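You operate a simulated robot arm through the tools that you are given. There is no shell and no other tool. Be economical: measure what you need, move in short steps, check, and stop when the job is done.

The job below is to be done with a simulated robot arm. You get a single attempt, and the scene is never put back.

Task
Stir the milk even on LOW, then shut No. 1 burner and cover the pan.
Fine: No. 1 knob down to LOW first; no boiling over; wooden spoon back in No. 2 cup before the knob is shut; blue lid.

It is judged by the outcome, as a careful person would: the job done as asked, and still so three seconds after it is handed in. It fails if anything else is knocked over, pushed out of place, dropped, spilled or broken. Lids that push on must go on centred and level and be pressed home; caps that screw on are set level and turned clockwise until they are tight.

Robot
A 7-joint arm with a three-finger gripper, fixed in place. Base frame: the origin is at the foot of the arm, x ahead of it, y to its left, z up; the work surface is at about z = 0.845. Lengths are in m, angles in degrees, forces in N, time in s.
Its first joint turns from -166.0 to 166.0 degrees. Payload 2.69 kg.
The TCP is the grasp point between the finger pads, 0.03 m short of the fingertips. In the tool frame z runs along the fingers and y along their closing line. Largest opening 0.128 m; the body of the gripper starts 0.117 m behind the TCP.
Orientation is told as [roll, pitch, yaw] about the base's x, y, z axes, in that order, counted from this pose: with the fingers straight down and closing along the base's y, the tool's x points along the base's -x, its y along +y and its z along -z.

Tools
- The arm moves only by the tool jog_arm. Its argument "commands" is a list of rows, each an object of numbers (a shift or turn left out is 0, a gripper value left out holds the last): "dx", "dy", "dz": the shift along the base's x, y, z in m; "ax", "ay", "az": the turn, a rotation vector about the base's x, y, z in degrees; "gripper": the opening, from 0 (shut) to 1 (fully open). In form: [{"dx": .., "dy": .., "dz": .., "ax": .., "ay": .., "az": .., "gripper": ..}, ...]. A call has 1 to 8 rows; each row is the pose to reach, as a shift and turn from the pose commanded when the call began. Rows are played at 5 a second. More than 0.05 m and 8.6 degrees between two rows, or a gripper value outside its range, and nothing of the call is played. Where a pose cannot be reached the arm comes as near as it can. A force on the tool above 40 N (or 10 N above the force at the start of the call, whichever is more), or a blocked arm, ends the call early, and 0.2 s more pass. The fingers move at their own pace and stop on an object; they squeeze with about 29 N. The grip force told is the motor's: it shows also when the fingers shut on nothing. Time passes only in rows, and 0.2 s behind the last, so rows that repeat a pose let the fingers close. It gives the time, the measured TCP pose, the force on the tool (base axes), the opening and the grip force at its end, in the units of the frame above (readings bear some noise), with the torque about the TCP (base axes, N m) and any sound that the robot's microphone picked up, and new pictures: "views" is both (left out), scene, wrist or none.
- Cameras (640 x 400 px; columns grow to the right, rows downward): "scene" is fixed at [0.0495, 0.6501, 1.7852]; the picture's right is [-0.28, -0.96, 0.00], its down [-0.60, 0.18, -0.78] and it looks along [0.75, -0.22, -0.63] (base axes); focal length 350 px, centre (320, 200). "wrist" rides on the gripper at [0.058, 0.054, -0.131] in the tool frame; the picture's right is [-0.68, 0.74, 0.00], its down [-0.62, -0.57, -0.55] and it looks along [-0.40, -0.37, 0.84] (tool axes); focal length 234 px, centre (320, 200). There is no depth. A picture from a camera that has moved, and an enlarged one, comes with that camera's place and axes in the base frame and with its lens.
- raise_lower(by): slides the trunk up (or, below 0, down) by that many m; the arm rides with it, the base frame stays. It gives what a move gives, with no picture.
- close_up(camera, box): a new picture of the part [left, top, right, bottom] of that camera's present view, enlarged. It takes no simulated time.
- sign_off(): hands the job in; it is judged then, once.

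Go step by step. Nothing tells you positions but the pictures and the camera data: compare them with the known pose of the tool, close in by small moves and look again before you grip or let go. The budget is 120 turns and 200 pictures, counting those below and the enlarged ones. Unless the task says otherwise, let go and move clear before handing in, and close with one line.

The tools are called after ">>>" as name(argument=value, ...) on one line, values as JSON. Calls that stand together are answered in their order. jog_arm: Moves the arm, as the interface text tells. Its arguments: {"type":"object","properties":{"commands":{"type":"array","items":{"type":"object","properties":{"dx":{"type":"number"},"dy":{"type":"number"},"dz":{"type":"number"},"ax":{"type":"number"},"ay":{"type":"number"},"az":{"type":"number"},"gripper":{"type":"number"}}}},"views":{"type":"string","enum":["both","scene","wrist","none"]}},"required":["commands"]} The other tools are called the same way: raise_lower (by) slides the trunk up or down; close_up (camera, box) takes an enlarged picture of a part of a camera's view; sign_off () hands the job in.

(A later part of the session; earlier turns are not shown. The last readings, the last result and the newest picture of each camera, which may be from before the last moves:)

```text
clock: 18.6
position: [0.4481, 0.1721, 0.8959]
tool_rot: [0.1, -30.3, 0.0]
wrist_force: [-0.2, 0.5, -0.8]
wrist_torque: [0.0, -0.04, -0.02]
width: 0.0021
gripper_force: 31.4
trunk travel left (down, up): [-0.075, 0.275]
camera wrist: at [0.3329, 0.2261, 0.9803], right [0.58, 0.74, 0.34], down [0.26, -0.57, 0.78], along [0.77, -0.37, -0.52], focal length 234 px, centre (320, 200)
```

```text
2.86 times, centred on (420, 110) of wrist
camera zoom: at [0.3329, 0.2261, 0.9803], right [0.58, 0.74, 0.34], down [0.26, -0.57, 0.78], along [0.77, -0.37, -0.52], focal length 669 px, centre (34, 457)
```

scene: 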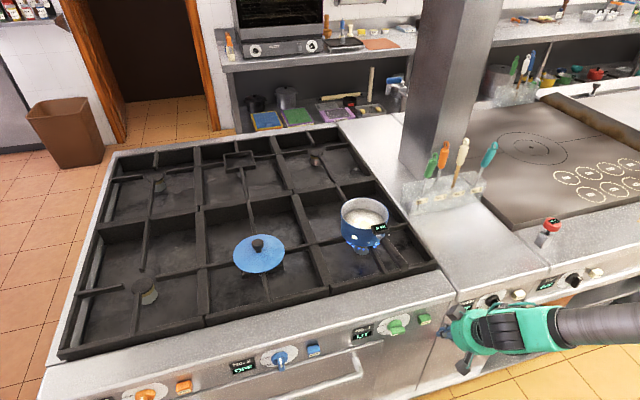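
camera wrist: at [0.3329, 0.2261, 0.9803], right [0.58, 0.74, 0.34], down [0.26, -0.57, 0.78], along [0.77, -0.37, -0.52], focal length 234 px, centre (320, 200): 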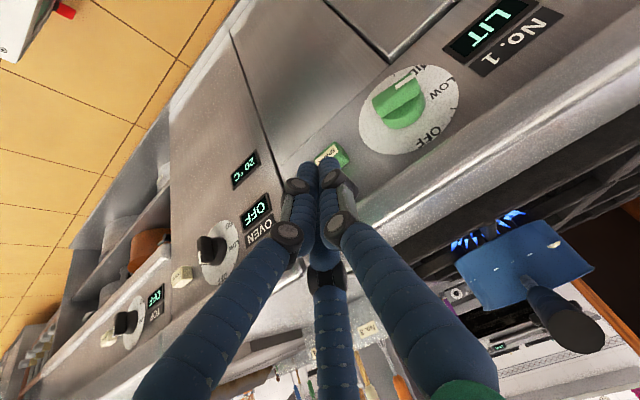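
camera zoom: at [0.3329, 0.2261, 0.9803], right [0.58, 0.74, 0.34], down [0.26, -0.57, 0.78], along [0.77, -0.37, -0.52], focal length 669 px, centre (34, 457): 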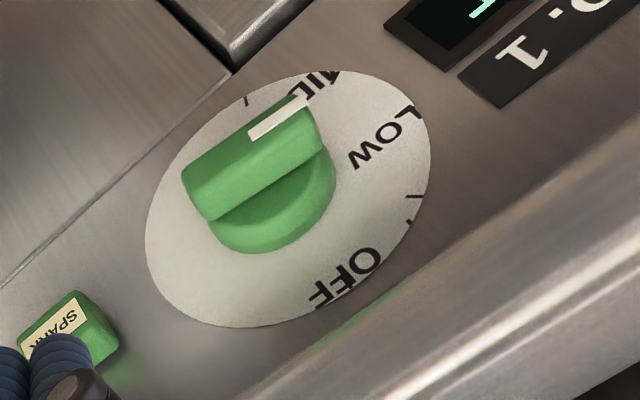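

LOW is set: the pointer lines up with the LOW label and the foam has settled. Now for the spoon: I'll raise the trunk and move upright toward the rack.

>>> raise_lower(by=0.2)

>>> jog_arm(commands=[{"dx": 0.0, "dz": 0.045, "ay": 5, "gripper": 0.6}, {"dx": 0.02, "dy": -0.02, "dz": 0.085, "ay": 10}, {"dx": 0.05, "dy": -0.05, "dz": 0.11, "ay": 15}, {"dx": 0.085, "dy": -0.08, "dz": 0.125, "ay": 20}, {"dx": 0.12, "dy": -0.11, "dz": 0.14, "ay": 25}, {"dx": 0.155, "dy": -0.14, "dz": 0.15, "ay": 30}, {"dx": 0.19, "dy": -0.17, "dz": 0.16, "ay": 30}, {"dx": 0.22, "dy": -0.2, "dz": 0.18, "ay": 30}], views="both")

```text
clock: 20.8
position: [0.4502, 0.172, 1.0954]
tool_rot: [0.2, -30.3, -0.1]
wrist_force: [-0.7, 0.4, -1.0]
wrist_torque: [0.0, 0.03, -0.03]
width: 0.0022
gripper_force: 31.0
trunk travel left (down, up): [-0.275, 0.075]
```

```text
clock: 22.6
position: [0.6685, -0.0325, 1.2768]
tool_rot: [0.1, -0.2, -0.2]
wrist_force: [-0.4, 0.2, -0.1]
wrist_torque: [0.01, -0.03, 0.02]
width: 0.0768
gripper_force: 0.1
trunk travel left (down, up): [-0.275, 0.075]
camera wrist: at [0.6107, 0.0218, 1.4086], right [0.68, 0.74, 0.0], down [0.61, -0.57, 0.55], along [0.41, -0.37, -0.84], focal length 234 px, centre (320, 200)
```

scene: 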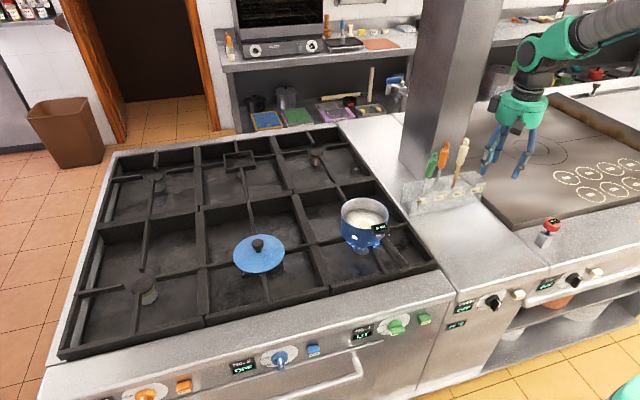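
wrist: 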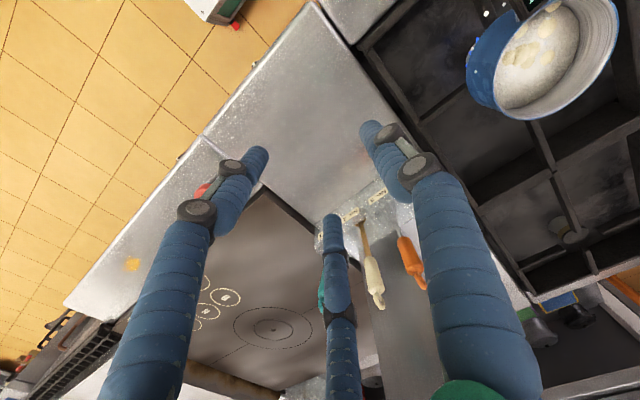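

The spoon handle is at about (0.95, −0.15, 1.12), leaning slightly away. I'll check the gripper's real shape and the rack before going in.

>>> close_up(camera="scene", box=[400, 80, 560, 220])

>>> close_up(camera="wrist", box=[230, 100, 470, 330])

>>> close_up(camera="wrist", box=[440, 0, 640, 130])

```text
2.86 times, centred on (480, 150) of scene
camera zoom: at [0.0495, 0.6501, 1.7852], right [-0.28, -0.96, 0.0], down [-0.6, 0.18, -0.78], along [0.75, -0.22, -0.63], focal length 1000 px, centre (-137, 343)
```

zoom: 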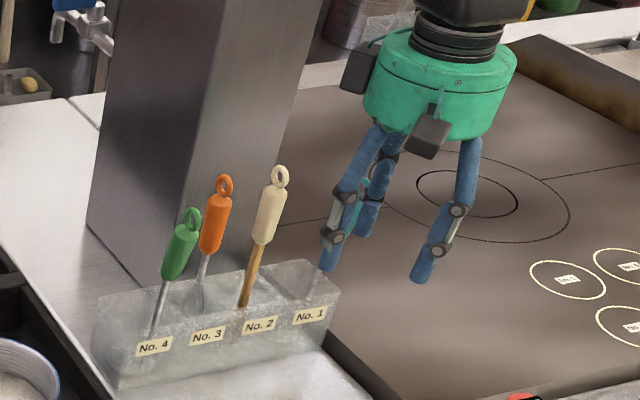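

```text
1.74 times, centred on (350, 215) of wrist
camera zoom: at [0.6107, 0.0218, 1.4086], right [0.68, 0.74, 0.0], down [0.61, -0.57, 0.55], along [0.41, -0.37, -0.84], focal length 407 px, centre (268, 174)
```

zoom: 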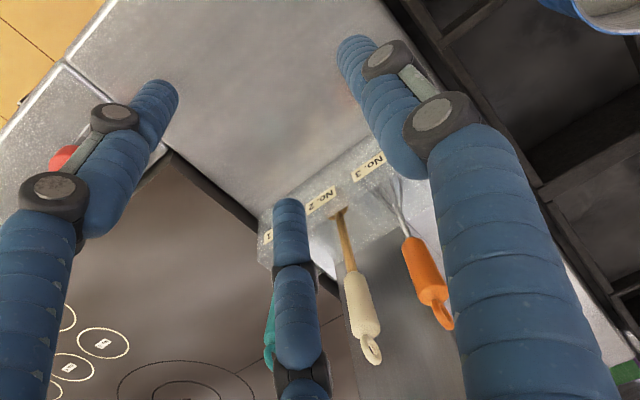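

```text
3.08 times, centred on (540, 65) of wrist
camera zoom: at [0.6107, 0.0218, 1.4086], right [0.68, 0.74, 0.0], down [0.61, -0.57, 0.55], along [0.41, -0.37, -0.84], focal length 720 px, centre (-357, 615)
```

zoom: 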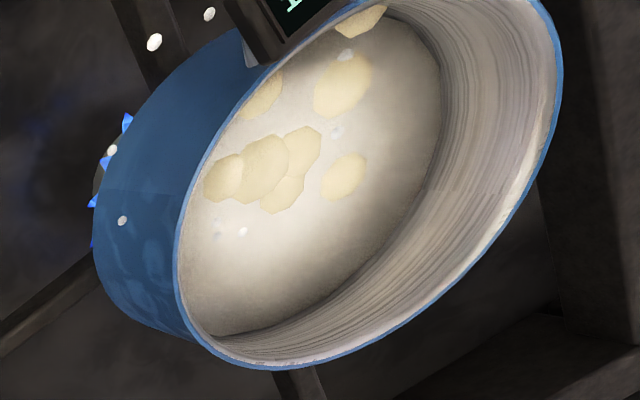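

The hand has three jaws that close to the centre. The spoon stands nearly vertical at about (0.955, −0.153). I'll go over it at a safe height.

>>> jog_arm(commands=[{"dx": 0.036, "dy": -0.015, "gripper": 0.55}, {"dx": 0.072, "dy": -0.03}, {"dx": 0.108, "dy": -0.045}, {"dx": 0.144, "dy": -0.06}, {"dx": 0.18, "dy": -0.075}, {"dx": 0.216, "dy": -0.09}, {"dx": 0.252, "dy": -0.105}, {"dx": 0.286, "dy": -0.12}], views="both")

>>> close_up(camera="scene", box=[380, 80, 540, 220])

```text
clock: 24.4
position: [0.9578, -0.1488, 1.2714]
tool_rot: [0.1, -0.1, -0.1]
wrist_force: [0.4, 0.4, 0.1]
wrist_torque: [0.02, -0.01, -0.02]
width: 0.0703
gripper_force: 0.0
trunk travel left (down, up): [-0.275, 0.075]
camera wrist: at [0.8988, -0.0934, 1.4036], right [0.68, 0.73, 0.0], down [0.61, -0.57, 0.55], along [0.41, -0.37, -0.84], focal length 234 px, centre (320, 200)
```

scene: 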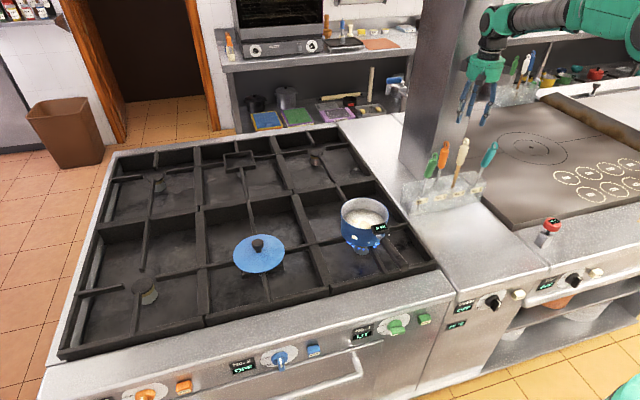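
wrist: 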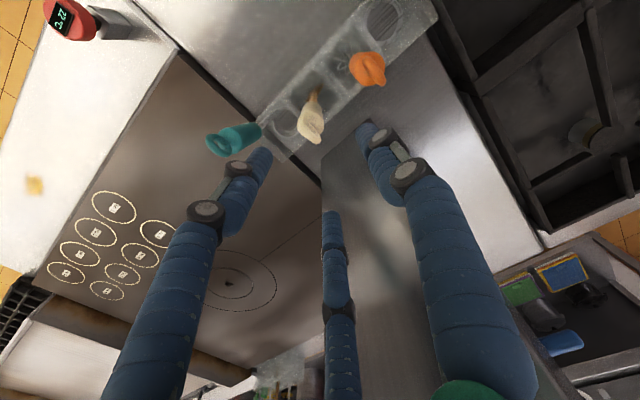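

```text
2.86 times, centred on (460, 150) of scene
camera zoom: at [0.0495, 0.6501, 1.7852], right [-0.28, -0.96, 0.0], down [-0.6, 0.18, -0.78], along [0.75, -0.22, -0.63], focal length 1000 px, centre (-80, 343)
```

zoom: 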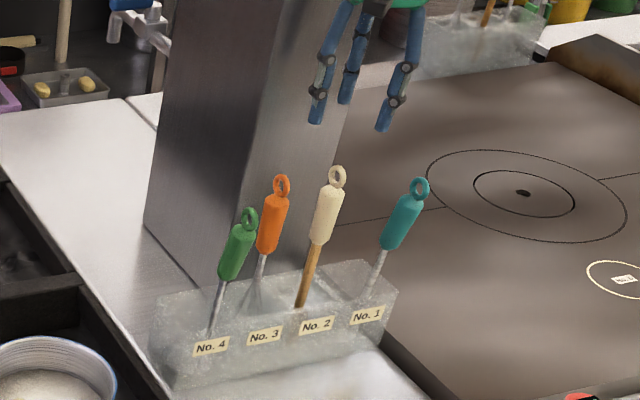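

>>> close_up(camera="wrist", box=[240, 60, 400, 160])

```text
4.00 times, centred on (320, 110) of wrist
camera zoom: at [0.8988, -0.0934, 1.4036], right [0.68, 0.73, 0.0], down [0.61, -0.57, 0.55], along [0.41, -0.37, -0.84], focal length 937 px, centre (320, 560)
```

zoom: 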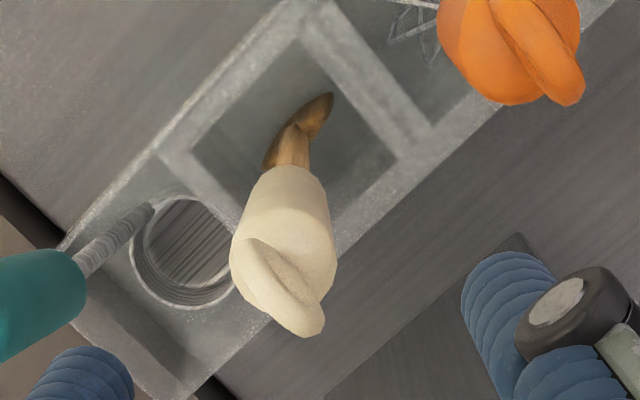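

The spoon is vertical at (0.946, −0.147). I'll go down and close on the handle.

>>> jog_arm(commands=[{"dx": -0.012, "dy": 0.002, "dz": -0.03}, {"dx": -0.012, "dy": 0.002, "dz": -0.065}, {"dx": -0.012, "dy": 0.002, "dz": -0.1}, {"dx": -0.012, "dy": 0.002, "dz": -0.13}, {"dx": -0.012, "dy": 0.002, "dz": -0.152}], views="both")

>>> close_up(camera="scene", box=[400, 100, 520, 220])

>>> close_up(camera="wrist", box=[240, 80, 400, 240])

```text
clock: 25.6
position: [0.9434, -0.1457, 1.1228]
tool_rot: [0.1, -0.3, -0.1]
wrist_force: [0.2, 0.5, 0.9]
wrist_torque: [0.03, 0.01, 0.0]
width: 0.0703
gripper_force: 0.0
trunk travel left (down, up): [-0.275, 0.075]
camera wrist: at [0.8845, -0.0918, 1.2549], right [0.68, 0.73, 0.01], down [0.61, -0.57, 0.55], along [0.41, -0.37, -0.83], focal length 234 px, centre (320, 200)
```

scene: 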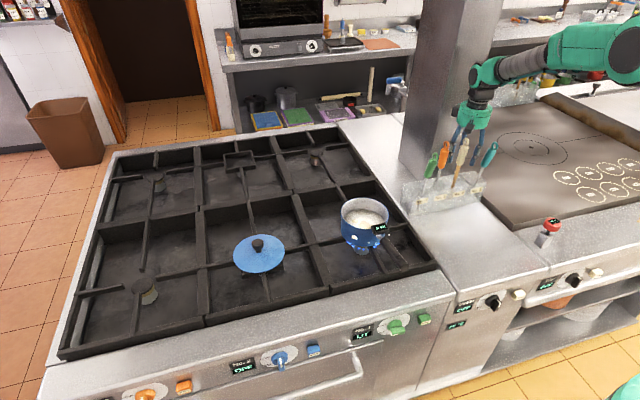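
wrist: 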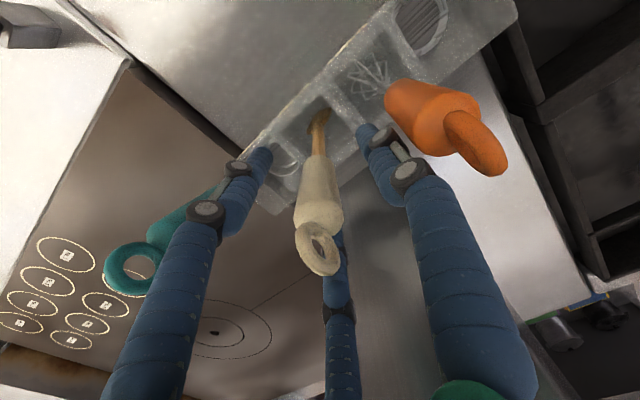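

```text
3.33 times, centred on (460, 160) of scene
camera zoom: at [0.0495, 0.6501, 1.7852], right [-0.28, -0.96, 0.0], down [-0.6, 0.18, -0.78], along [0.75, -0.22, -0.63], focal length 1167 px, centre (-147, 333)
```

zoom: 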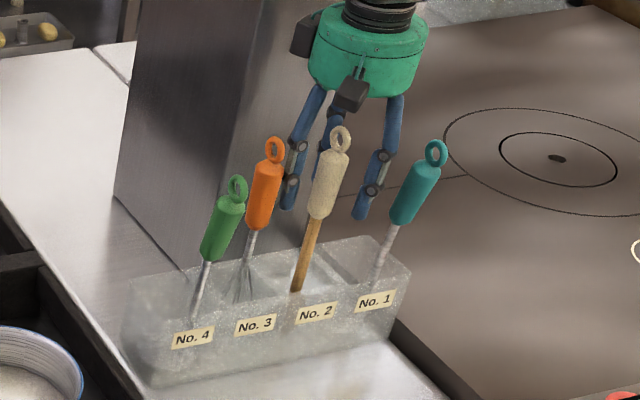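

```text
2.50 times, centred on (320, 160) of wrist
camera zoom: at [0.8845, -0.0918, 1.2549], right [0.68, 0.73, 0.01], down [0.61, -0.57, 0.55], along [0.41, -0.37, -0.83], focal length 585 px, centre (320, 300)
```

zoom: 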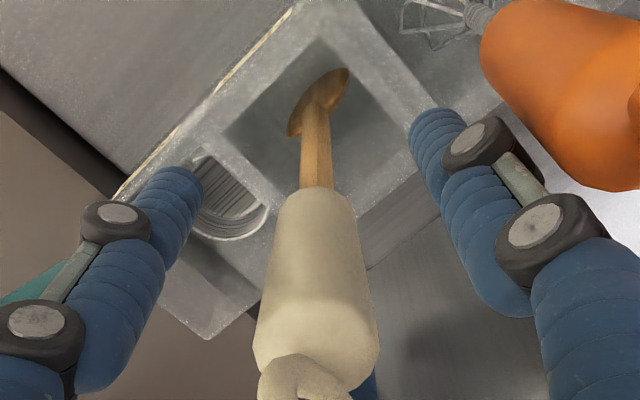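

The handle is centred between the jaws. Closing now.

>>> jog_arm(commands=[{"gripper": 0.3}, {"gripper": 0.1}, {"gripper": 0.0}, {"gripper": 0.0}], views="wrist")

>>> close_up(camera="scene", box=[400, 100, 520, 220])

>>> close_up(camera="scene", box=[330, 180, 410, 260])

```text
clock: 26.6
position: [0.9431, -0.1448, 1.1232]
tool_rot: [0.1, -0.3, -0.1]
wrist_force: [-1.0, 0.5, 0.3]
wrist_torque: [-0.01, 0.02, 0.0]
width: 0.0248
gripper_force: 28.9
trunk travel left (down, up): [-0.275, 0.075]
camera wrist: at [0.8841, -0.0917, 1.255], right [0.68, 0.73, 0.0], down [0.61, -0.57, 0.55], along [0.41, -0.37, -0.83], focal length 234 px, centre (320, 200)
```

wrist: 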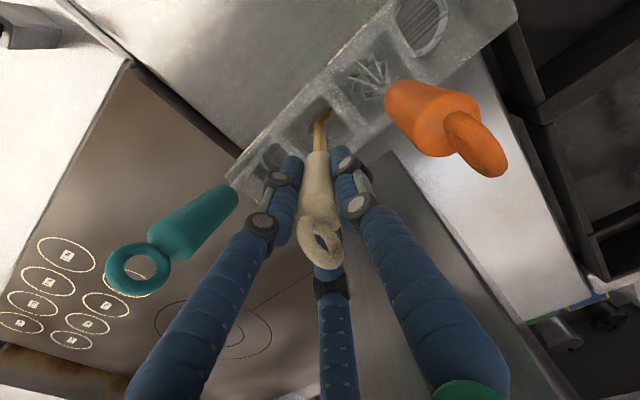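

```text
3.33 times, centred on (460, 160) of scene
camera zoom: at [0.0495, 0.6501, 1.7852], right [-0.28, -0.96, 0.0], down [-0.6, 0.18, -0.78], along [0.75, -0.22, -0.63], focal length 1167 px, centre (-147, 333)
```

zoom: 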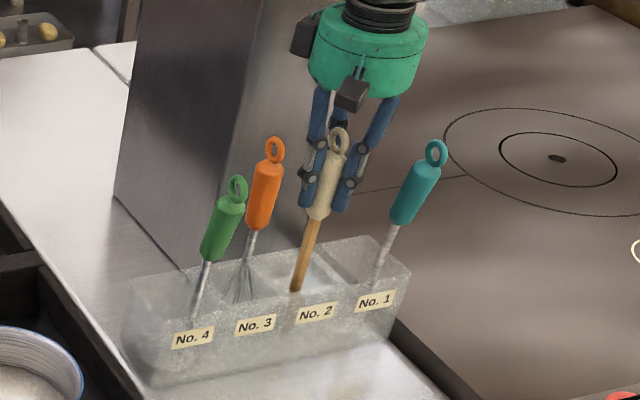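

```text
5.00 times, centred on (370, 220) of scene
camera zoom: at [0.0495, 0.6501, 1.7852], right [-0.28, -0.96, 0.0], down [-0.6, 0.18, -0.78], along [0.75, -0.22, -0.63], focal length 1750 px, centre (70, 100)
```

zoom: 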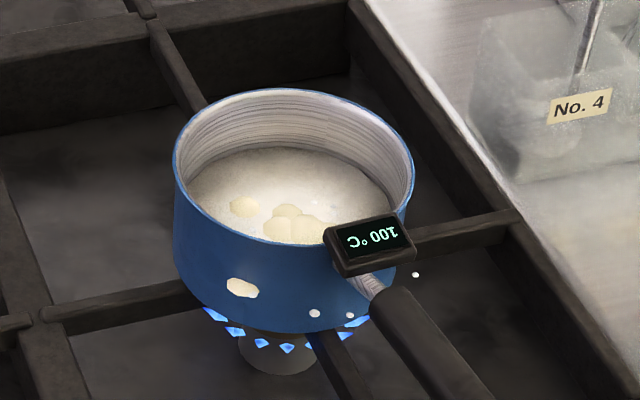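

The spoon is gripped. I'll lift it straight out.

>>> jog_arm(commands=[{"dz": 0.03}, {"dz": 0.065}, {"dz": 0.1}, {"dz": 0.135}, {"dz": 0.17}, {"dz": 0.2}, {"dz": 0.23}], views="both")

>>> close_up(camera="scene", box=[390, 50, 550, 210])

```text
clock: 28.1
position: [0.943, -0.1467, 1.3508]
tool_rot: [0.1, -0.3, 0.0]
wrist_force: [0.0, 0.3, -1.6]
wrist_torque: [0.01, -0.03, -0.01]
width: 0.0247
gripper_force: 29.2
trunk travel left (down, up): [-0.275, 0.075]
camera wrist: at [0.8853, -0.0921, 1.4831], right [0.68, 0.73, 0.0], down [0.61, -0.57, 0.55], along [0.41, -0.37, -0.83], focal length 234 px, centre (320, 200)
```

scene: 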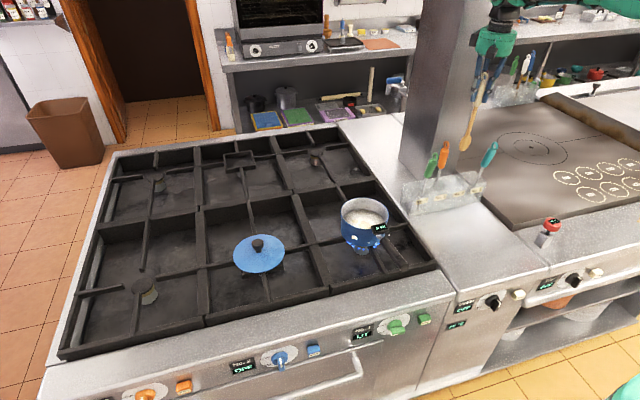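
wrist: 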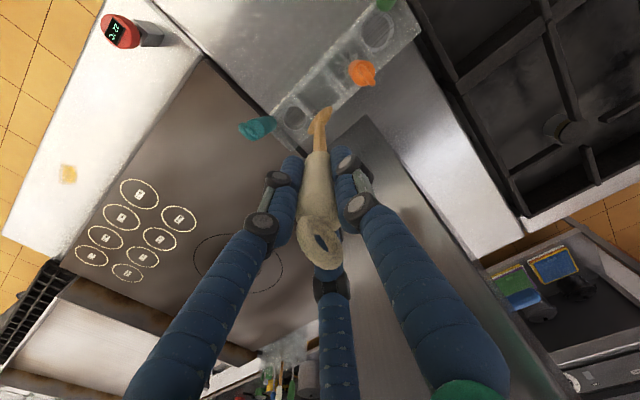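

```text
2.50 times, centred on (470, 130) of scene
camera zoom: at [0.0495, 0.6501, 1.7852], right [-0.28, -0.96, 0.0], down [-0.6, 0.18, -0.78], along [0.75, -0.22, -0.63], focal length 875 px, centre (-55, 375)
```

zoom: 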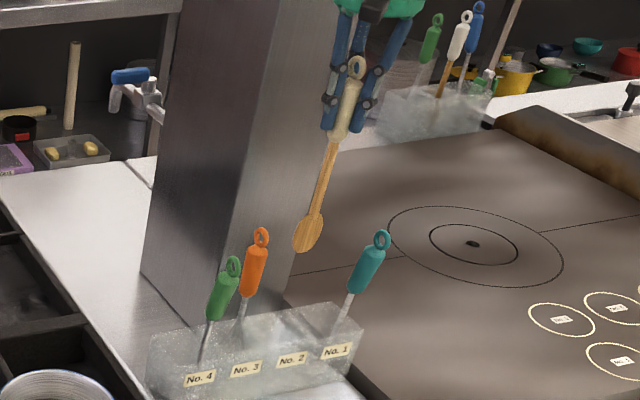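

Spoon is out, its tip about 0.205 below the grasp point. I'll swing clear of the other handles and toward the pan.

>>> jog_arm(commands=[{"dx": -0.045}, {"dx": -0.09}, {"dx": -0.12, "dy": 0.03}, {"dx": -0.123, "dy": 0.075}, {"dx": -0.123, "dy": 0.12}, {"dx": -0.123, "dy": 0.165}, {"dx": -0.123, "dy": 0.21}, {"dx": -0.123, "dy": 0.255}], views="none")

>>> jog_arm(commands=[{"dy": 0.045}, {"dy": 0.09}, {"dy": 0.125}, {"dy": 0.15}], views="both")

>>> close_up(camera="scene", box=[310, 120, 450, 280])

>>> close_up(camera="wrist", box=[230, 40, 410, 200])

```text
clock: 29.9
position: [0.8182, 0.1097, 1.3484]
tool_rot: [0.0, -0.2, -0.1]
wrist_force: [-0.3, 0.1, -0.7]
wrist_torque: [0.02, -0.03, 0.03]
width: 0.0246
gripper_force: 28.9
trunk travel left (down, up): [-0.275, 0.075]
```

```text
clock: 30.9
position: [0.8208, 0.2593, 1.3531]
tool_rot: [0.0, -0.2, -0.1]
wrist_force: [0.1, 0.6, -0.7]
wrist_torque: [-0.03, -0.01, 0.0]
width: 0.0246
gripper_force: 29.3
trunk travel left (down, up): [-0.275, 0.075]
camera wrist: at [0.7627, 0.3134, 1.4845], right [0.68, 0.73, 0.0], down [0.61, -0.57, 0.55], along [0.41, -0.37, -0.83], focal length 234 px, centre (320, 200)
```

scene: 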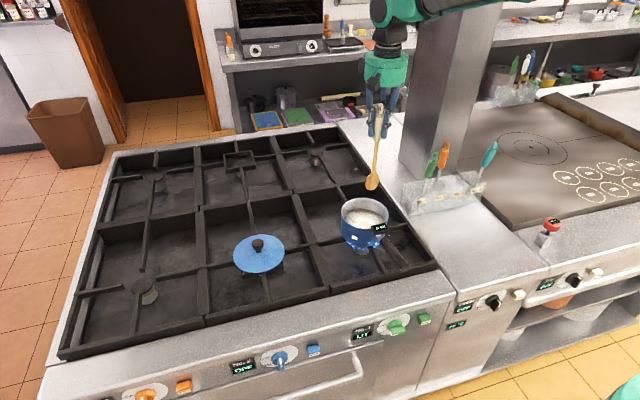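
wrist: 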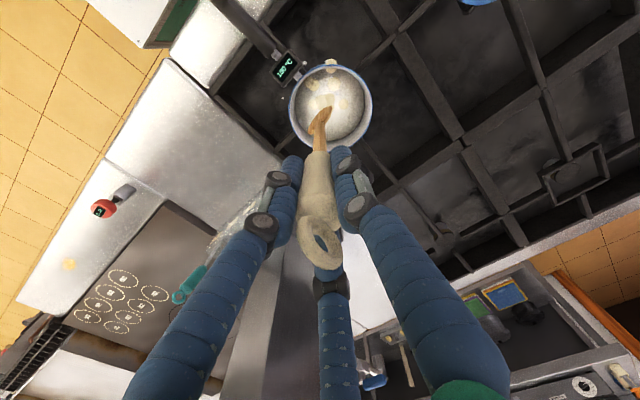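

```text
2.50 times, centred on (380, 200) of scene
camera zoom: at [0.0495, 0.6501, 1.7852], right [-0.28, -0.96, 0.0], down [-0.6, 0.18, -0.78], along [0.75, -0.22, -0.63], focal length 875 px, centre (170, 200)
```

zoom: 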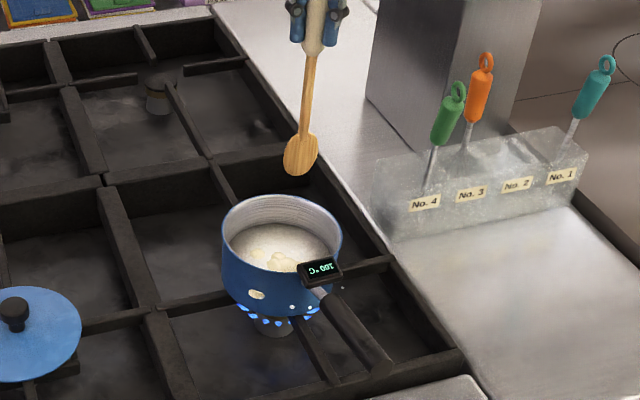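

```text
2.50 times, centred on (320, 120) of wrist
camera zoom: at [0.7627, 0.3134, 1.4845], right [0.68, 0.73, 0.0], down [0.61, -0.57, 0.55], along [0.41, -0.37, -0.83], focal length 585 px, centre (320, 400)
```

zoom: 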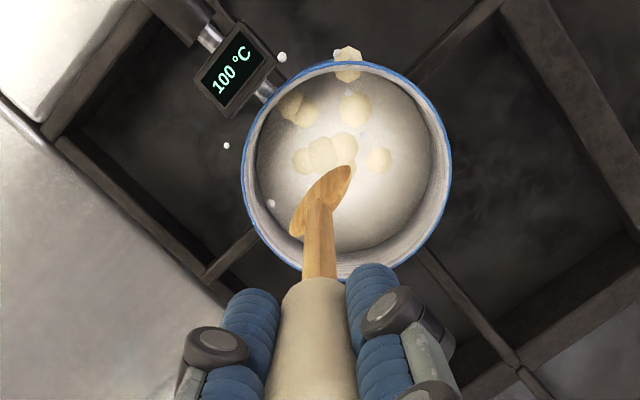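

The pan rim centre is now fixed at (0.853, 0.261, 1.018), radius 0.08. I'll lower the spoon into the middle.

>>> jog_arm(commands=[{"dx": 0.03, "dy": 0.0}, {"dx": 0.032, "dy": 0.002, "dz": -0.045}, {"dx": 0.032, "dy": 0.002, "dz": -0.09}, {"dx": 0.032, "dy": 0.002, "dz": -0.13}, {"dx": 0.032, "dy": 0.002, "dz": -0.165}, {"dx": 0.032, "dy": 0.002, "dz": -0.185}], views="wrist")

>>> close_up(camera="scene", box=[310, 140, 430, 260])

>>> close_up(camera="wrist", box=[230, 20, 410, 180])

```text
clock: 32.4
position: [0.854, 0.2635, 1.1692]
tool_rot: [0.1, -0.3, -0.1]
wrist_force: [0.9, 0.3, 0.1]
wrist_torque: [0.03, 0.01, 0.02]
width: 0.0248
gripper_force: 28.5
trunk travel left (down, up): [-0.275, 0.075]
camera wrist: at [0.7941, 0.3164, 1.3015], right [0.68, 0.73, 0.01], down [0.61, -0.57, 0.55], along [0.41, -0.37, -0.83], focal length 234 px, centre (320, 200)
```

wrist: 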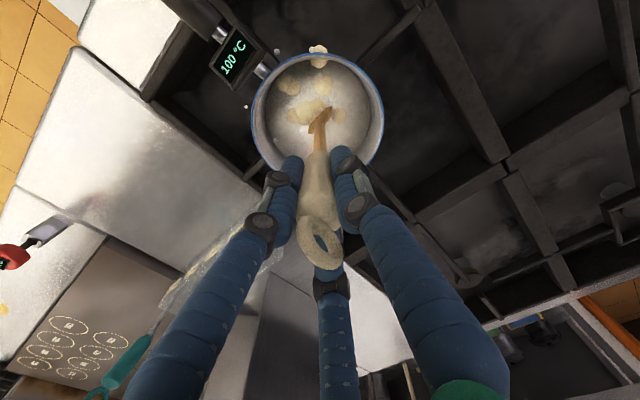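

```text
3.33 times, centred on (370, 200) of scene
camera zoom: at [0.0495, 0.6501, 1.7852], right [-0.28, -0.96, 0.0], down [-0.6, 0.18, -0.78], along [0.75, -0.22, -0.63], focal length 1167 px, centre (153, 200)
```

zoom: 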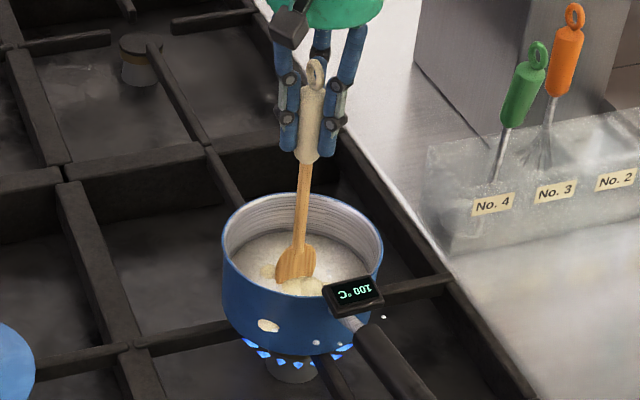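

```text
2.50 times, centred on (320, 100) of wrist
camera zoom: at [0.7941, 0.3164, 1.3015], right [0.68, 0.73, 0.01], down [0.61, -0.57, 0.55], along [0.41, -0.37, -0.83], focal length 585 px, centre (320, 450)
```

zoom: 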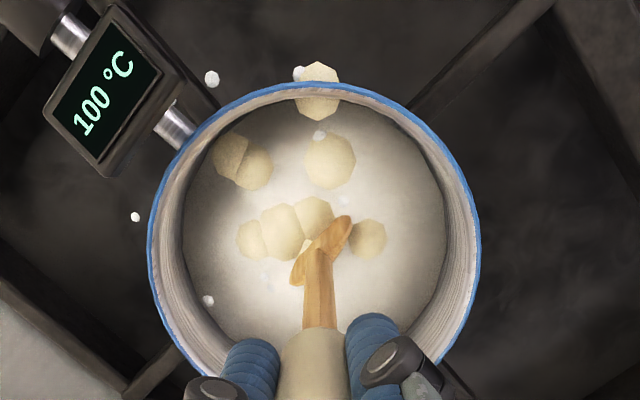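

The spoon is in the milk. I'll lower it another 2 cm and make a gentle first circle of 3.5 cm radius.

>>> jog_arm(commands=[{"dx": 0.015, "dy": 0.002, "dz": -0.02}, {"dx": 0.019, "dy": 0.027, "dz": -0.02}, {"dx": -0.006, "dy": 0.037, "dz": -0.02}, {"dx": -0.031, "dy": 0.027, "dz": -0.02}, {"dx": -0.041, "dy": 0.002, "dz": -0.02}, {"dx": -0.031, "dy": -0.023, "dz": -0.02}, {"dx": -0.006, "dy": -0.033, "dz": -0.02}, {"dx": 0.019, "dy": -0.023, "dz": -0.02}], views="wrist")

>>> close_up(camera="scene", box=[310, 140, 430, 260])

```text
clock: 34.1
position: [0.8702, 0.2375, 1.146]
tool_rot: [0.2, -0.1, -0.1]
wrist_force: [0.2, 1.5, 3.8]
wrist_torque: [0.42, -0.09, 0.01]
width: 0.0251
gripper_force: 28.5
trunk travel left (down, up): [-0.275, 0.075]
camera wrist: at [0.8117, 0.2919, 1.278], right [0.68, 0.73, 0.0], down [0.61, -0.57, 0.55], along [0.41, -0.37, -0.84], focal length 234 px, centre (320, 200)
```

wrist: 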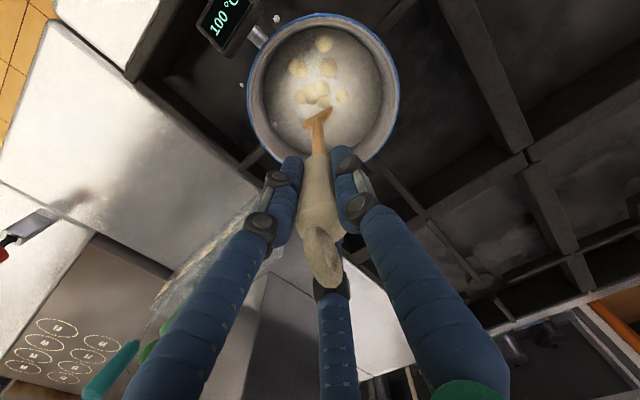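

```text
3.33 times, centred on (370, 200) of scene
camera zoom: at [0.0495, 0.6501, 1.7852], right [-0.28, -0.96, 0.0], down [-0.6, 0.18, -0.78], along [0.75, -0.22, -0.63], focal length 1167 px, centre (153, 200)
```

zoom: 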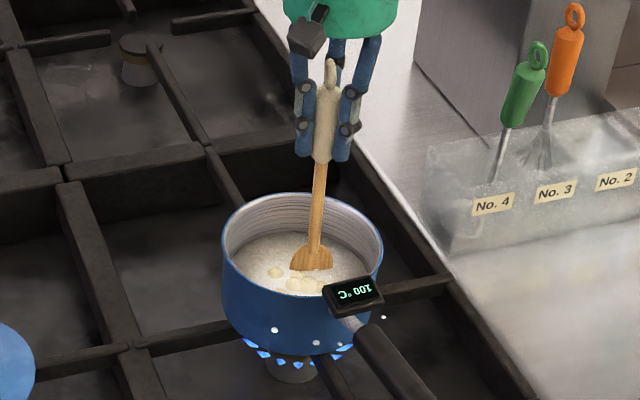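

Lumps are drawing together. The tip seems to graze the bottom, so I'll raise 6 mm and keep circling.

>>> jog_arm(commands=[{"dx": 0.01, "dy": 0.025, "dz": 0.006}, {"dx": 0.0, "dy": 0.05, "dz": 0.006}, {"dx": -0.025, "dy": 0.06, "dz": 0.006}, {"dx": -0.05, "dy": 0.05, "dz": 0.006}, {"dx": -0.06, "dy": 0.025, "dz": 0.006}, {"dx": -0.05, "dy": 0.0, "dz": 0.006}, {"dx": -0.025, "dy": -0.01, "dz": 0.006}, {"dx": 0.0, "dy": 0.0, "dz": 0.006}], views="none")

>>> jog_arm(commands=[{"dx": 0.01, "dy": 0.025}, {"dx": 0.0, "dy": 0.05}, {"dx": -0.025, "dy": 0.06}, {"dx": -0.05, "dy": 0.05}, {"dx": -0.06, "dy": 0.025}, {"dx": -0.05, "dy": 0.0}, {"dx": -0.025, "dy": -0.01}, {"dx": 0.0, "dy": 0.0}], views="wrist")

>>> close_up(camera="scene", box=[310, 140, 430, 260])

>>> close_up(camera="wrist", box=[230, 0, 410, 160])

```text
clock: 36.0
position: [0.8727, 0.2387, 1.1546]
tool_rot: [0.1, -0.2, -0.1]
wrist_force: [-0.2, -0.2, -0.3]
wrist_torque: [0.03, -0.01, -0.01]
width: 0.0246
gripper_force: 28.5
trunk travel left (down, up): [-0.275, 0.075]
```

```text
clock: 37.8
position: [0.8719, 0.2376, 1.1558]
tool_rot: [0.1, -0.2, -0.1]
wrist_force: [0.4, -0.6, -0.7]
wrist_torque: [-0.01, 0.0, 0.01]
width: 0.0249
gripper_force: 28.8
trunk travel left (down, up): [-0.275, 0.075]
camera wrist: at [0.8133, 0.2919, 1.287], right [0.68, 0.74, 0.0], down [0.61, -0.57, 0.55], along [0.41, -0.37, -0.83], focal length 234 px, centre (320, 200)
```

wrist: 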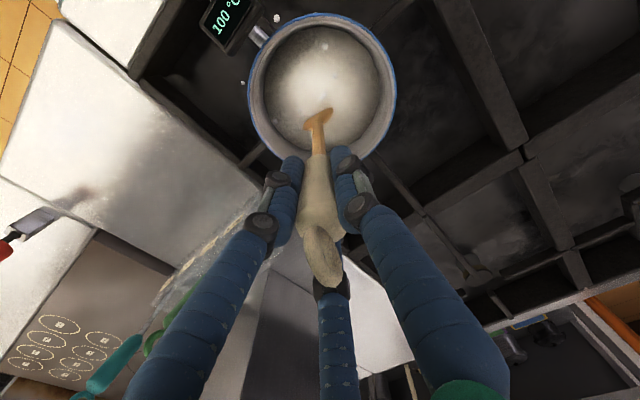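

```text
3.33 times, centred on (370, 200) of scene
camera zoom: at [0.0495, 0.6501, 1.7852], right [-0.28, -0.96, 0.0], down [-0.6, 0.18, -0.78], along [0.75, -0.22, -0.63], focal length 1167 px, centre (153, 200)
```

zoom: 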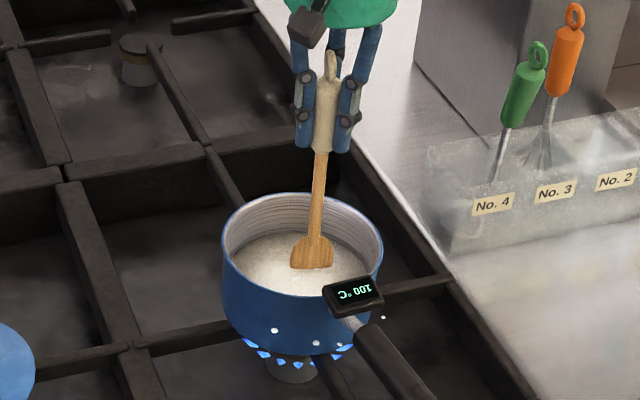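

```text
2.50 times, centred on (320, 80) of wrist
camera zoom: at [0.8133, 0.2919, 1.287], right [0.68, 0.74, 0.0], down [0.61, -0.57, 0.55], along [0.41, -0.37, -0.83], focal length 585 px, centre (320, 500)
```

zoom: 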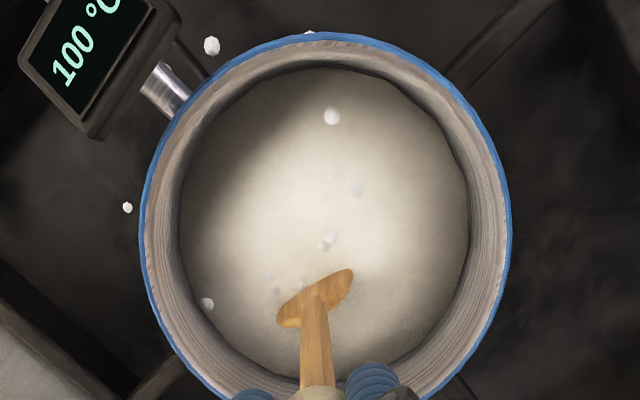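

The lumps are gone and the milk looks even. One more circle to be sure, then to the centre and lift slowly to let it drip.

>>> jog_arm(commands=[{"dx": 0.01, "dy": 0.025}, {"dx": 0.0, "dy": 0.05}, {"dx": -0.025, "dy": 0.06}, {"dx": -0.05, "dy": 0.05}, {"dx": -0.06, "dy": 0.025}, {"dx": -0.05, "dy": 0.0}, {"dx": -0.035, "dy": 0.01}, {"dx": -0.025, "dy": 0.025}], views="none")

>>> jog_arm(commands=[{"dz": 0.03}, {"dz": 0.06}, {"dz": 0.08}, {"dz": 0.08}, {"dz": 0.11}, {"dz": 0.15}, {"dz": 0.18}, {"dz": 0.2}], views="both")

>>> close_up(camera="scene", box=[310, 100, 450, 260])

>>> close_up(camera="wrist", box=[230, 20, 410, 180])

```text
clock: 39.5
position: [0.8456, 0.2666, 1.1523]
tool_rot: [0.0, -0.3, -0.2]
wrist_force: [-0.2, -0.1, 0.0]
wrist_torque: [0.01, 0.0, -0.01]
width: 0.0244
gripper_force: 29.0
trunk travel left (down, up): [-0.275, 0.075]
```

```text
clock: 41.4
position: [0.8469, 0.2633, 1.3563]
tool_rot: [0.1, -0.3, -0.1]
wrist_force: [0.0, 0.3, -0.4]
wrist_torque: [0.02, -0.02, 0.01]
width: 0.0242
gripper_force: 28.9
trunk travel left (down, up): [-0.275, 0.075]
camera wrist: at [0.7878, 0.3177, 1.4876], right [0.68, 0.73, 0.01], down [0.61, -0.57, 0.55], along [0.41, -0.37, -0.83], focal length 234 px, centre (320, 200)
```

scene: 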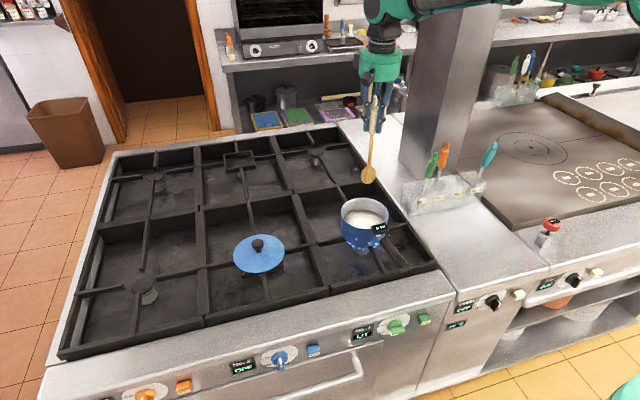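
wrist: 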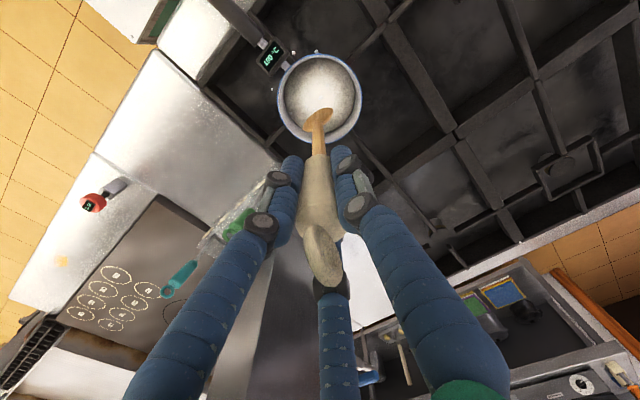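

```text
2.50 times, centred on (380, 180) of scene
camera zoom: at [0.0495, 0.6501, 1.7852], right [-0.28, -0.96, 0.0], down [-0.6, 0.18, -0.78], along [0.75, -0.22, -0.63], focal length 875 px, centre (170, 250)
```

zoom: 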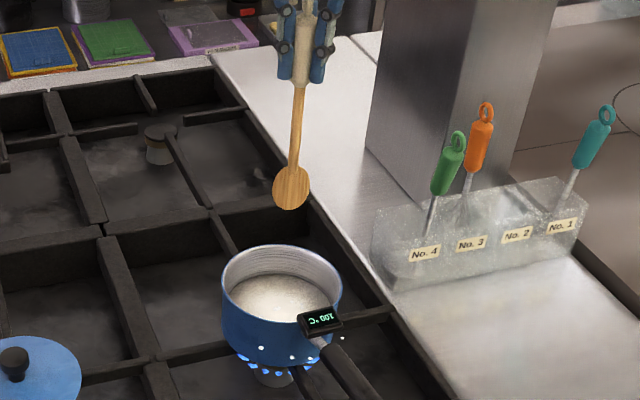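

```text
2.50 times, centred on (320, 100) of wrist
camera zoom: at [0.7878, 0.3177, 1.4876], right [0.68, 0.73, 0.01], down [0.61, -0.57, 0.55], along [0.41, -0.37, -0.83], focal length 585 px, centre (320, 450)
```

zoom: 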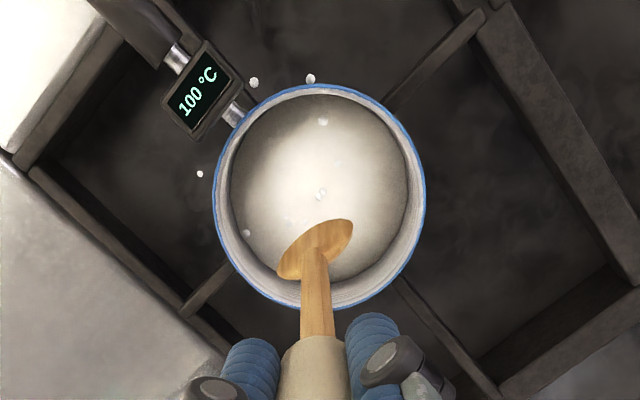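

The spoon is drained, and the pan is undisturbed. I'll retrace the path back to the No. 2 cup.

>>> jog_arm(commands=[{"dx": -0.01, "dy": -0.045}, {"dx": -0.024, "dy": -0.09}, {"dx": -0.024, "dy": -0.138}, {"dx": -0.024, "dy": -0.186}, {"dx": -0.024, "dy": -0.234}, {"dx": -0.024, "dy": -0.282}, {"dx": -0.024, "dy": -0.33}, {"dx": -0.024, "dy": -0.375}], views="none")

>>> jog_arm(commands=[{"dx": 0.02, "dy": -0.035}, {"dx": 0.06, "dy": -0.035}, {"dx": 0.1, "dy": -0.035}, {"dx": 0.12, "dy": -0.035}, {"dx": 0.12, "dy": -0.035}], views="both")

>>> close_up(camera="scene", box=[390, 50, 550, 210])

>>> close_up(camera="wrist", box=[240, 60, 400, 200])

```text
clock: 43.1
position: [0.821, -0.1141, 1.3513]
tool_rot: [0.1, -0.4, -0.1]
wrist_force: [0.5, 0.0, -1.1]
wrist_torque: [0.04, 0.02, 0.0]
width: 0.0247
gripper_force: 28.5
trunk travel left (down, up): [-0.275, 0.075]
```

```text
clock: 44.4
position: [0.9403, -0.1456, 1.3528]
tool_rot: [0.1, -0.3, 0.0]
wrist_force: [0.1, 0.3, 0.2]
wrist_torque: [0.01, -0.03, 0.03]
width: 0.0246
gripper_force: 29.0
trunk travel left (down, up): [-0.275, 0.075]
camera wrist: at [0.8821, -0.0922, 1.4842], right [0.68, 0.73, 0.01], down [0.61, -0.57, 0.55], along [0.41, -0.37, -0.83], focal length 234 px, centre (320, 200)
```

scene: 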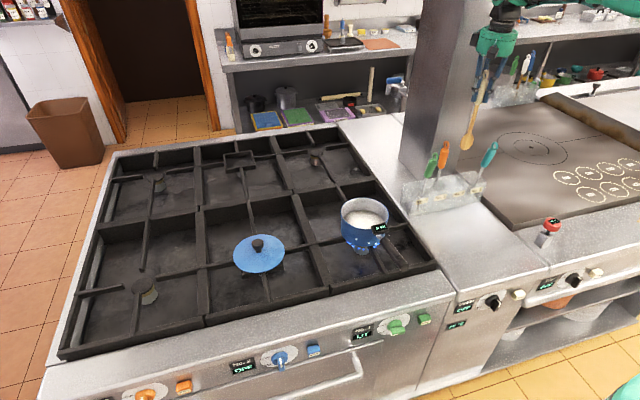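
wrist: 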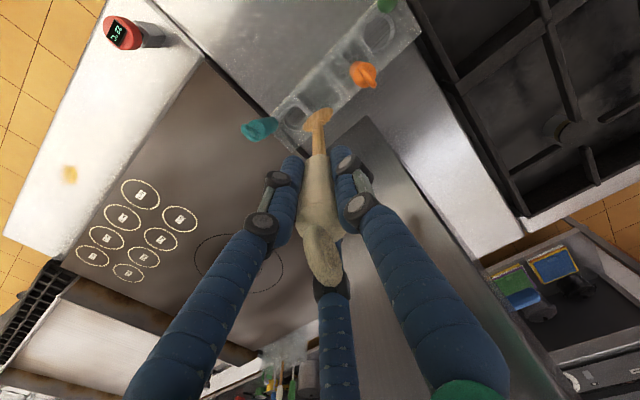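

```text
2.50 times, centred on (470, 130) of scene
camera zoom: at [0.0495, 0.6501, 1.7852], right [-0.28, -0.96, 0.0], down [-0.6, 0.18, -0.78], along [0.75, -0.22, -0.63], focal length 875 px, centre (-55, 375)
```

zoom: 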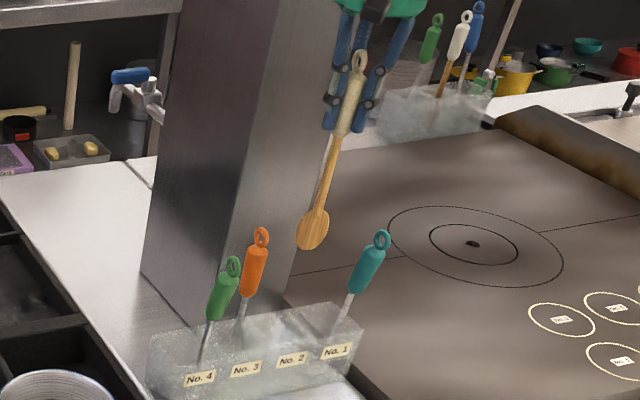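

```text
2.86 times, centred on (320, 130) of wrist
camera zoom: at [0.8821, -0.0922, 1.4842], right [0.68, 0.73, 0.01], down [0.61, -0.57, 0.55], along [0.41, -0.37, -0.83], focal length 669 px, centre (320, 400)
```

zoom: 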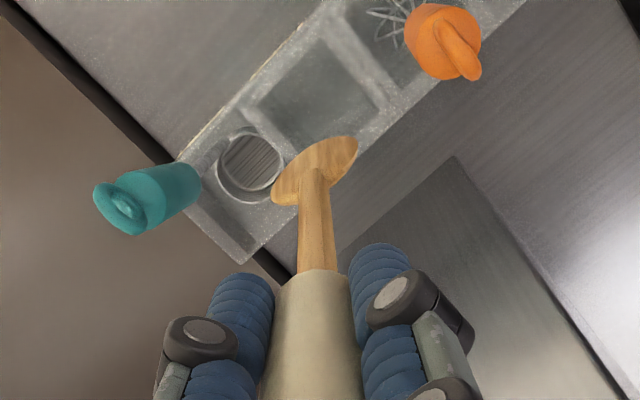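

The cup is at (0.942, −0.142), so I'll shift a few millimetres and lower the spoon in.

>>> jog_arm(commands=[{"dx": -0.002, "dy": 0.006, "dz": -0.03}, {"dx": -0.002, "dy": 0.006, "dz": -0.07}, {"dx": -0.002, "dy": 0.006, "dz": -0.11}, {"dx": -0.002, "dy": 0.006, "dz": -0.14}], views="wrist")

>>> close_up(camera="scene", box=[390, 90, 510, 210])

>>> close_up(camera="wrist", box=[240, 60, 400, 200])

```text
clock: 45.4
position: [0.9404, -0.1406, 1.214]
tool_rot: [0.1, -0.4, -0.1]
wrist_force: [0.3, 0.0, -0.9]
wrist_torque: [0.01, 0.01, 0.01]
width: 0.0244
gripper_force: 28.8
trunk travel left (down, up): [-0.275, 0.075]
camera wrist: at [0.8815, -0.086, 1.3455], right [0.68, 0.73, 0.01], down [0.61, -0.57, 0.55], along [0.41, -0.37, -0.83], focal length 234 px, centre (320, 200)
```

wrist: 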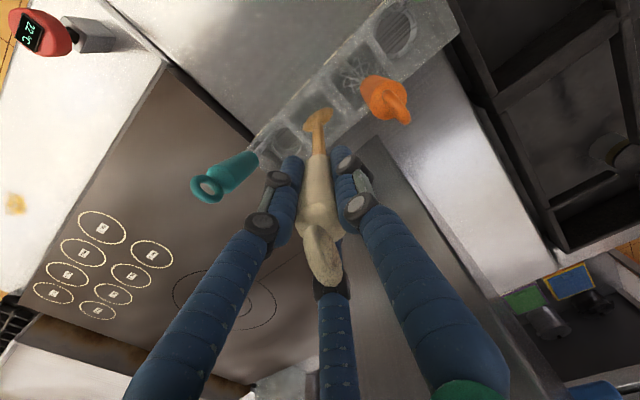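

```text
3.33 times, centred on (450, 150) of scene
camera zoom: at [0.0495, 0.6501, 1.7852], right [-0.28, -0.96, 0.0], down [-0.6, 0.18, -0.78], along [0.75, -0.22, -0.63], focal length 1167 px, centre (-113, 367)
```

zoom: 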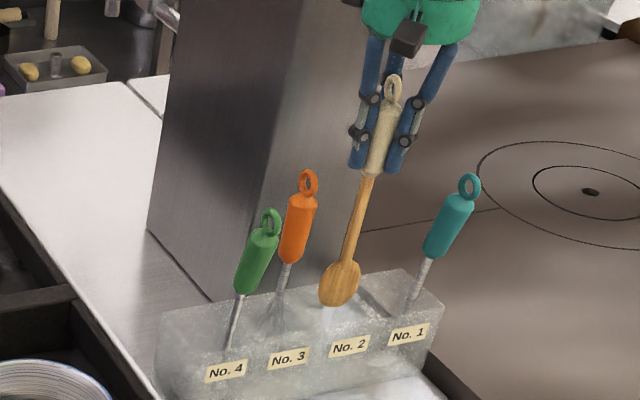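

```text
2.86 times, centred on (320, 130) of wrist
camera zoom: at [0.8815, -0.086, 1.3455], right [0.68, 0.73, 0.01], down [0.61, -0.57, 0.55], along [0.41, -0.37, -0.83], focal length 669 px, centre (320, 400)
```

zoom: 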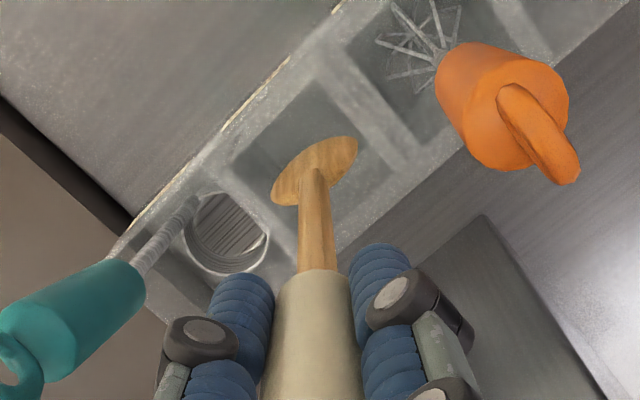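

The bowl lies inside the No. 2 opening. Down the rest of the way.

>>> jog_arm(commands=[{"dz": -0.03}, {"dz": -0.06}, {"dz": -0.08}, {"dz": -0.086}], views="wrist")

>>> close_up(camera="scene", box=[390, 90, 510, 210])

```text
clock: 46.0
position: [0.9426, -0.1447, 1.161]
tool_rot: [0.0, -0.8, -0.2]
wrist_force: [-2.8, -0.1, 9.4]
wrist_torque: [-0.02, 0.36, 0.04]
width: 0.0233
gripper_force: 29.0
trunk travel left (down, up): [-0.275, 0.075]
stopped in row 3: the force on the tool passed its limit at 85 N (the readings are from after the stop); the commanded pose is now the measured one
camera wrist: at [0.8824, -0.0892, 1.2921], right [0.68, 0.73, 0.01], down [0.61, -0.57, 0.56], along [0.41, -0.37, -0.83], focal length 234 px, centre (320, 200)
```

wrist: 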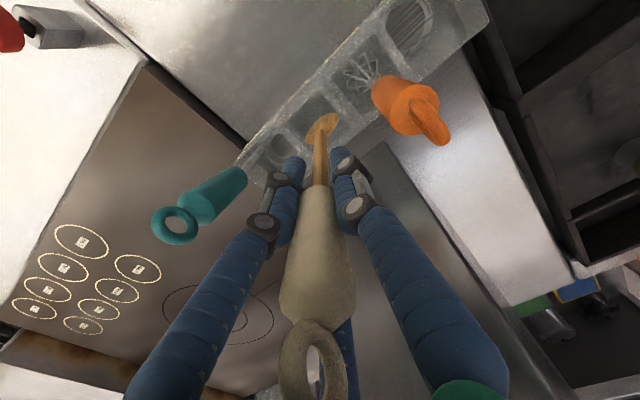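

```text
3.33 times, centred on (450, 150) of scene
camera zoom: at [0.0495, 0.6501, 1.7852], right [-0.28, -0.96, 0.0], down [-0.6, 0.18, -0.78], along [0.75, -0.22, -0.63], focal length 1167 px, centre (-113, 367)
```

zoom: 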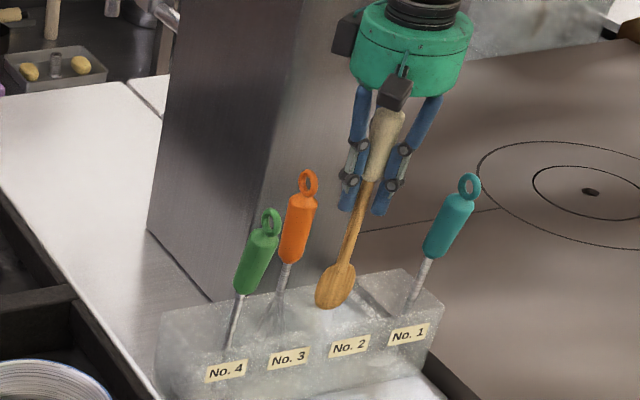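

The spoon caught on the cup's rim and slipped up in the grip. Let me look closely before correcting.

>>> close_up(camera="wrist", box=[250, 70, 390, 190])

>>> close_up(camera="scene", box=[410, 140, 490, 210])

```text
3.33 times, centred on (320, 130) of wrist
camera zoom: at [0.8824, -0.0892, 1.2921], right [0.68, 0.73, 0.01], down [0.61, -0.57, 0.56], along [0.41, -0.37, -0.83], focal length 781 px, centre (320, 433)
```

zoom: 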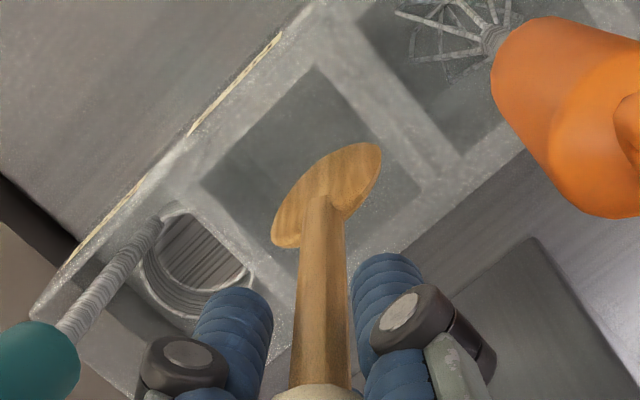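

```text
5.71 times, centred on (450, 175) of scene
camera zoom: at [0.0495, 0.6501, 1.7852], right [-0.28, -0.96, 0.0], down [-0.6, 0.18, -0.78], along [0.75, -0.22, -0.63], focal length 2000 px, centre (-423, 343)
```

zoom: 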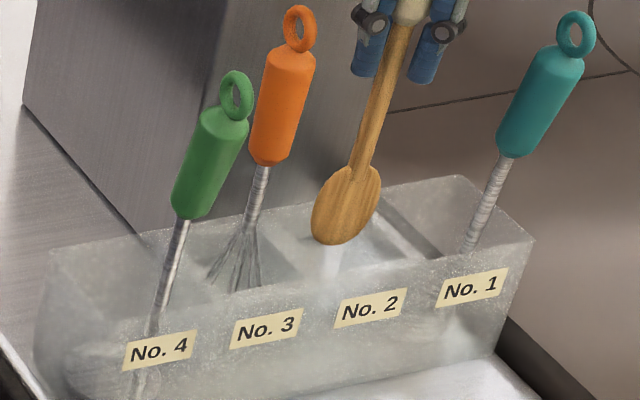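

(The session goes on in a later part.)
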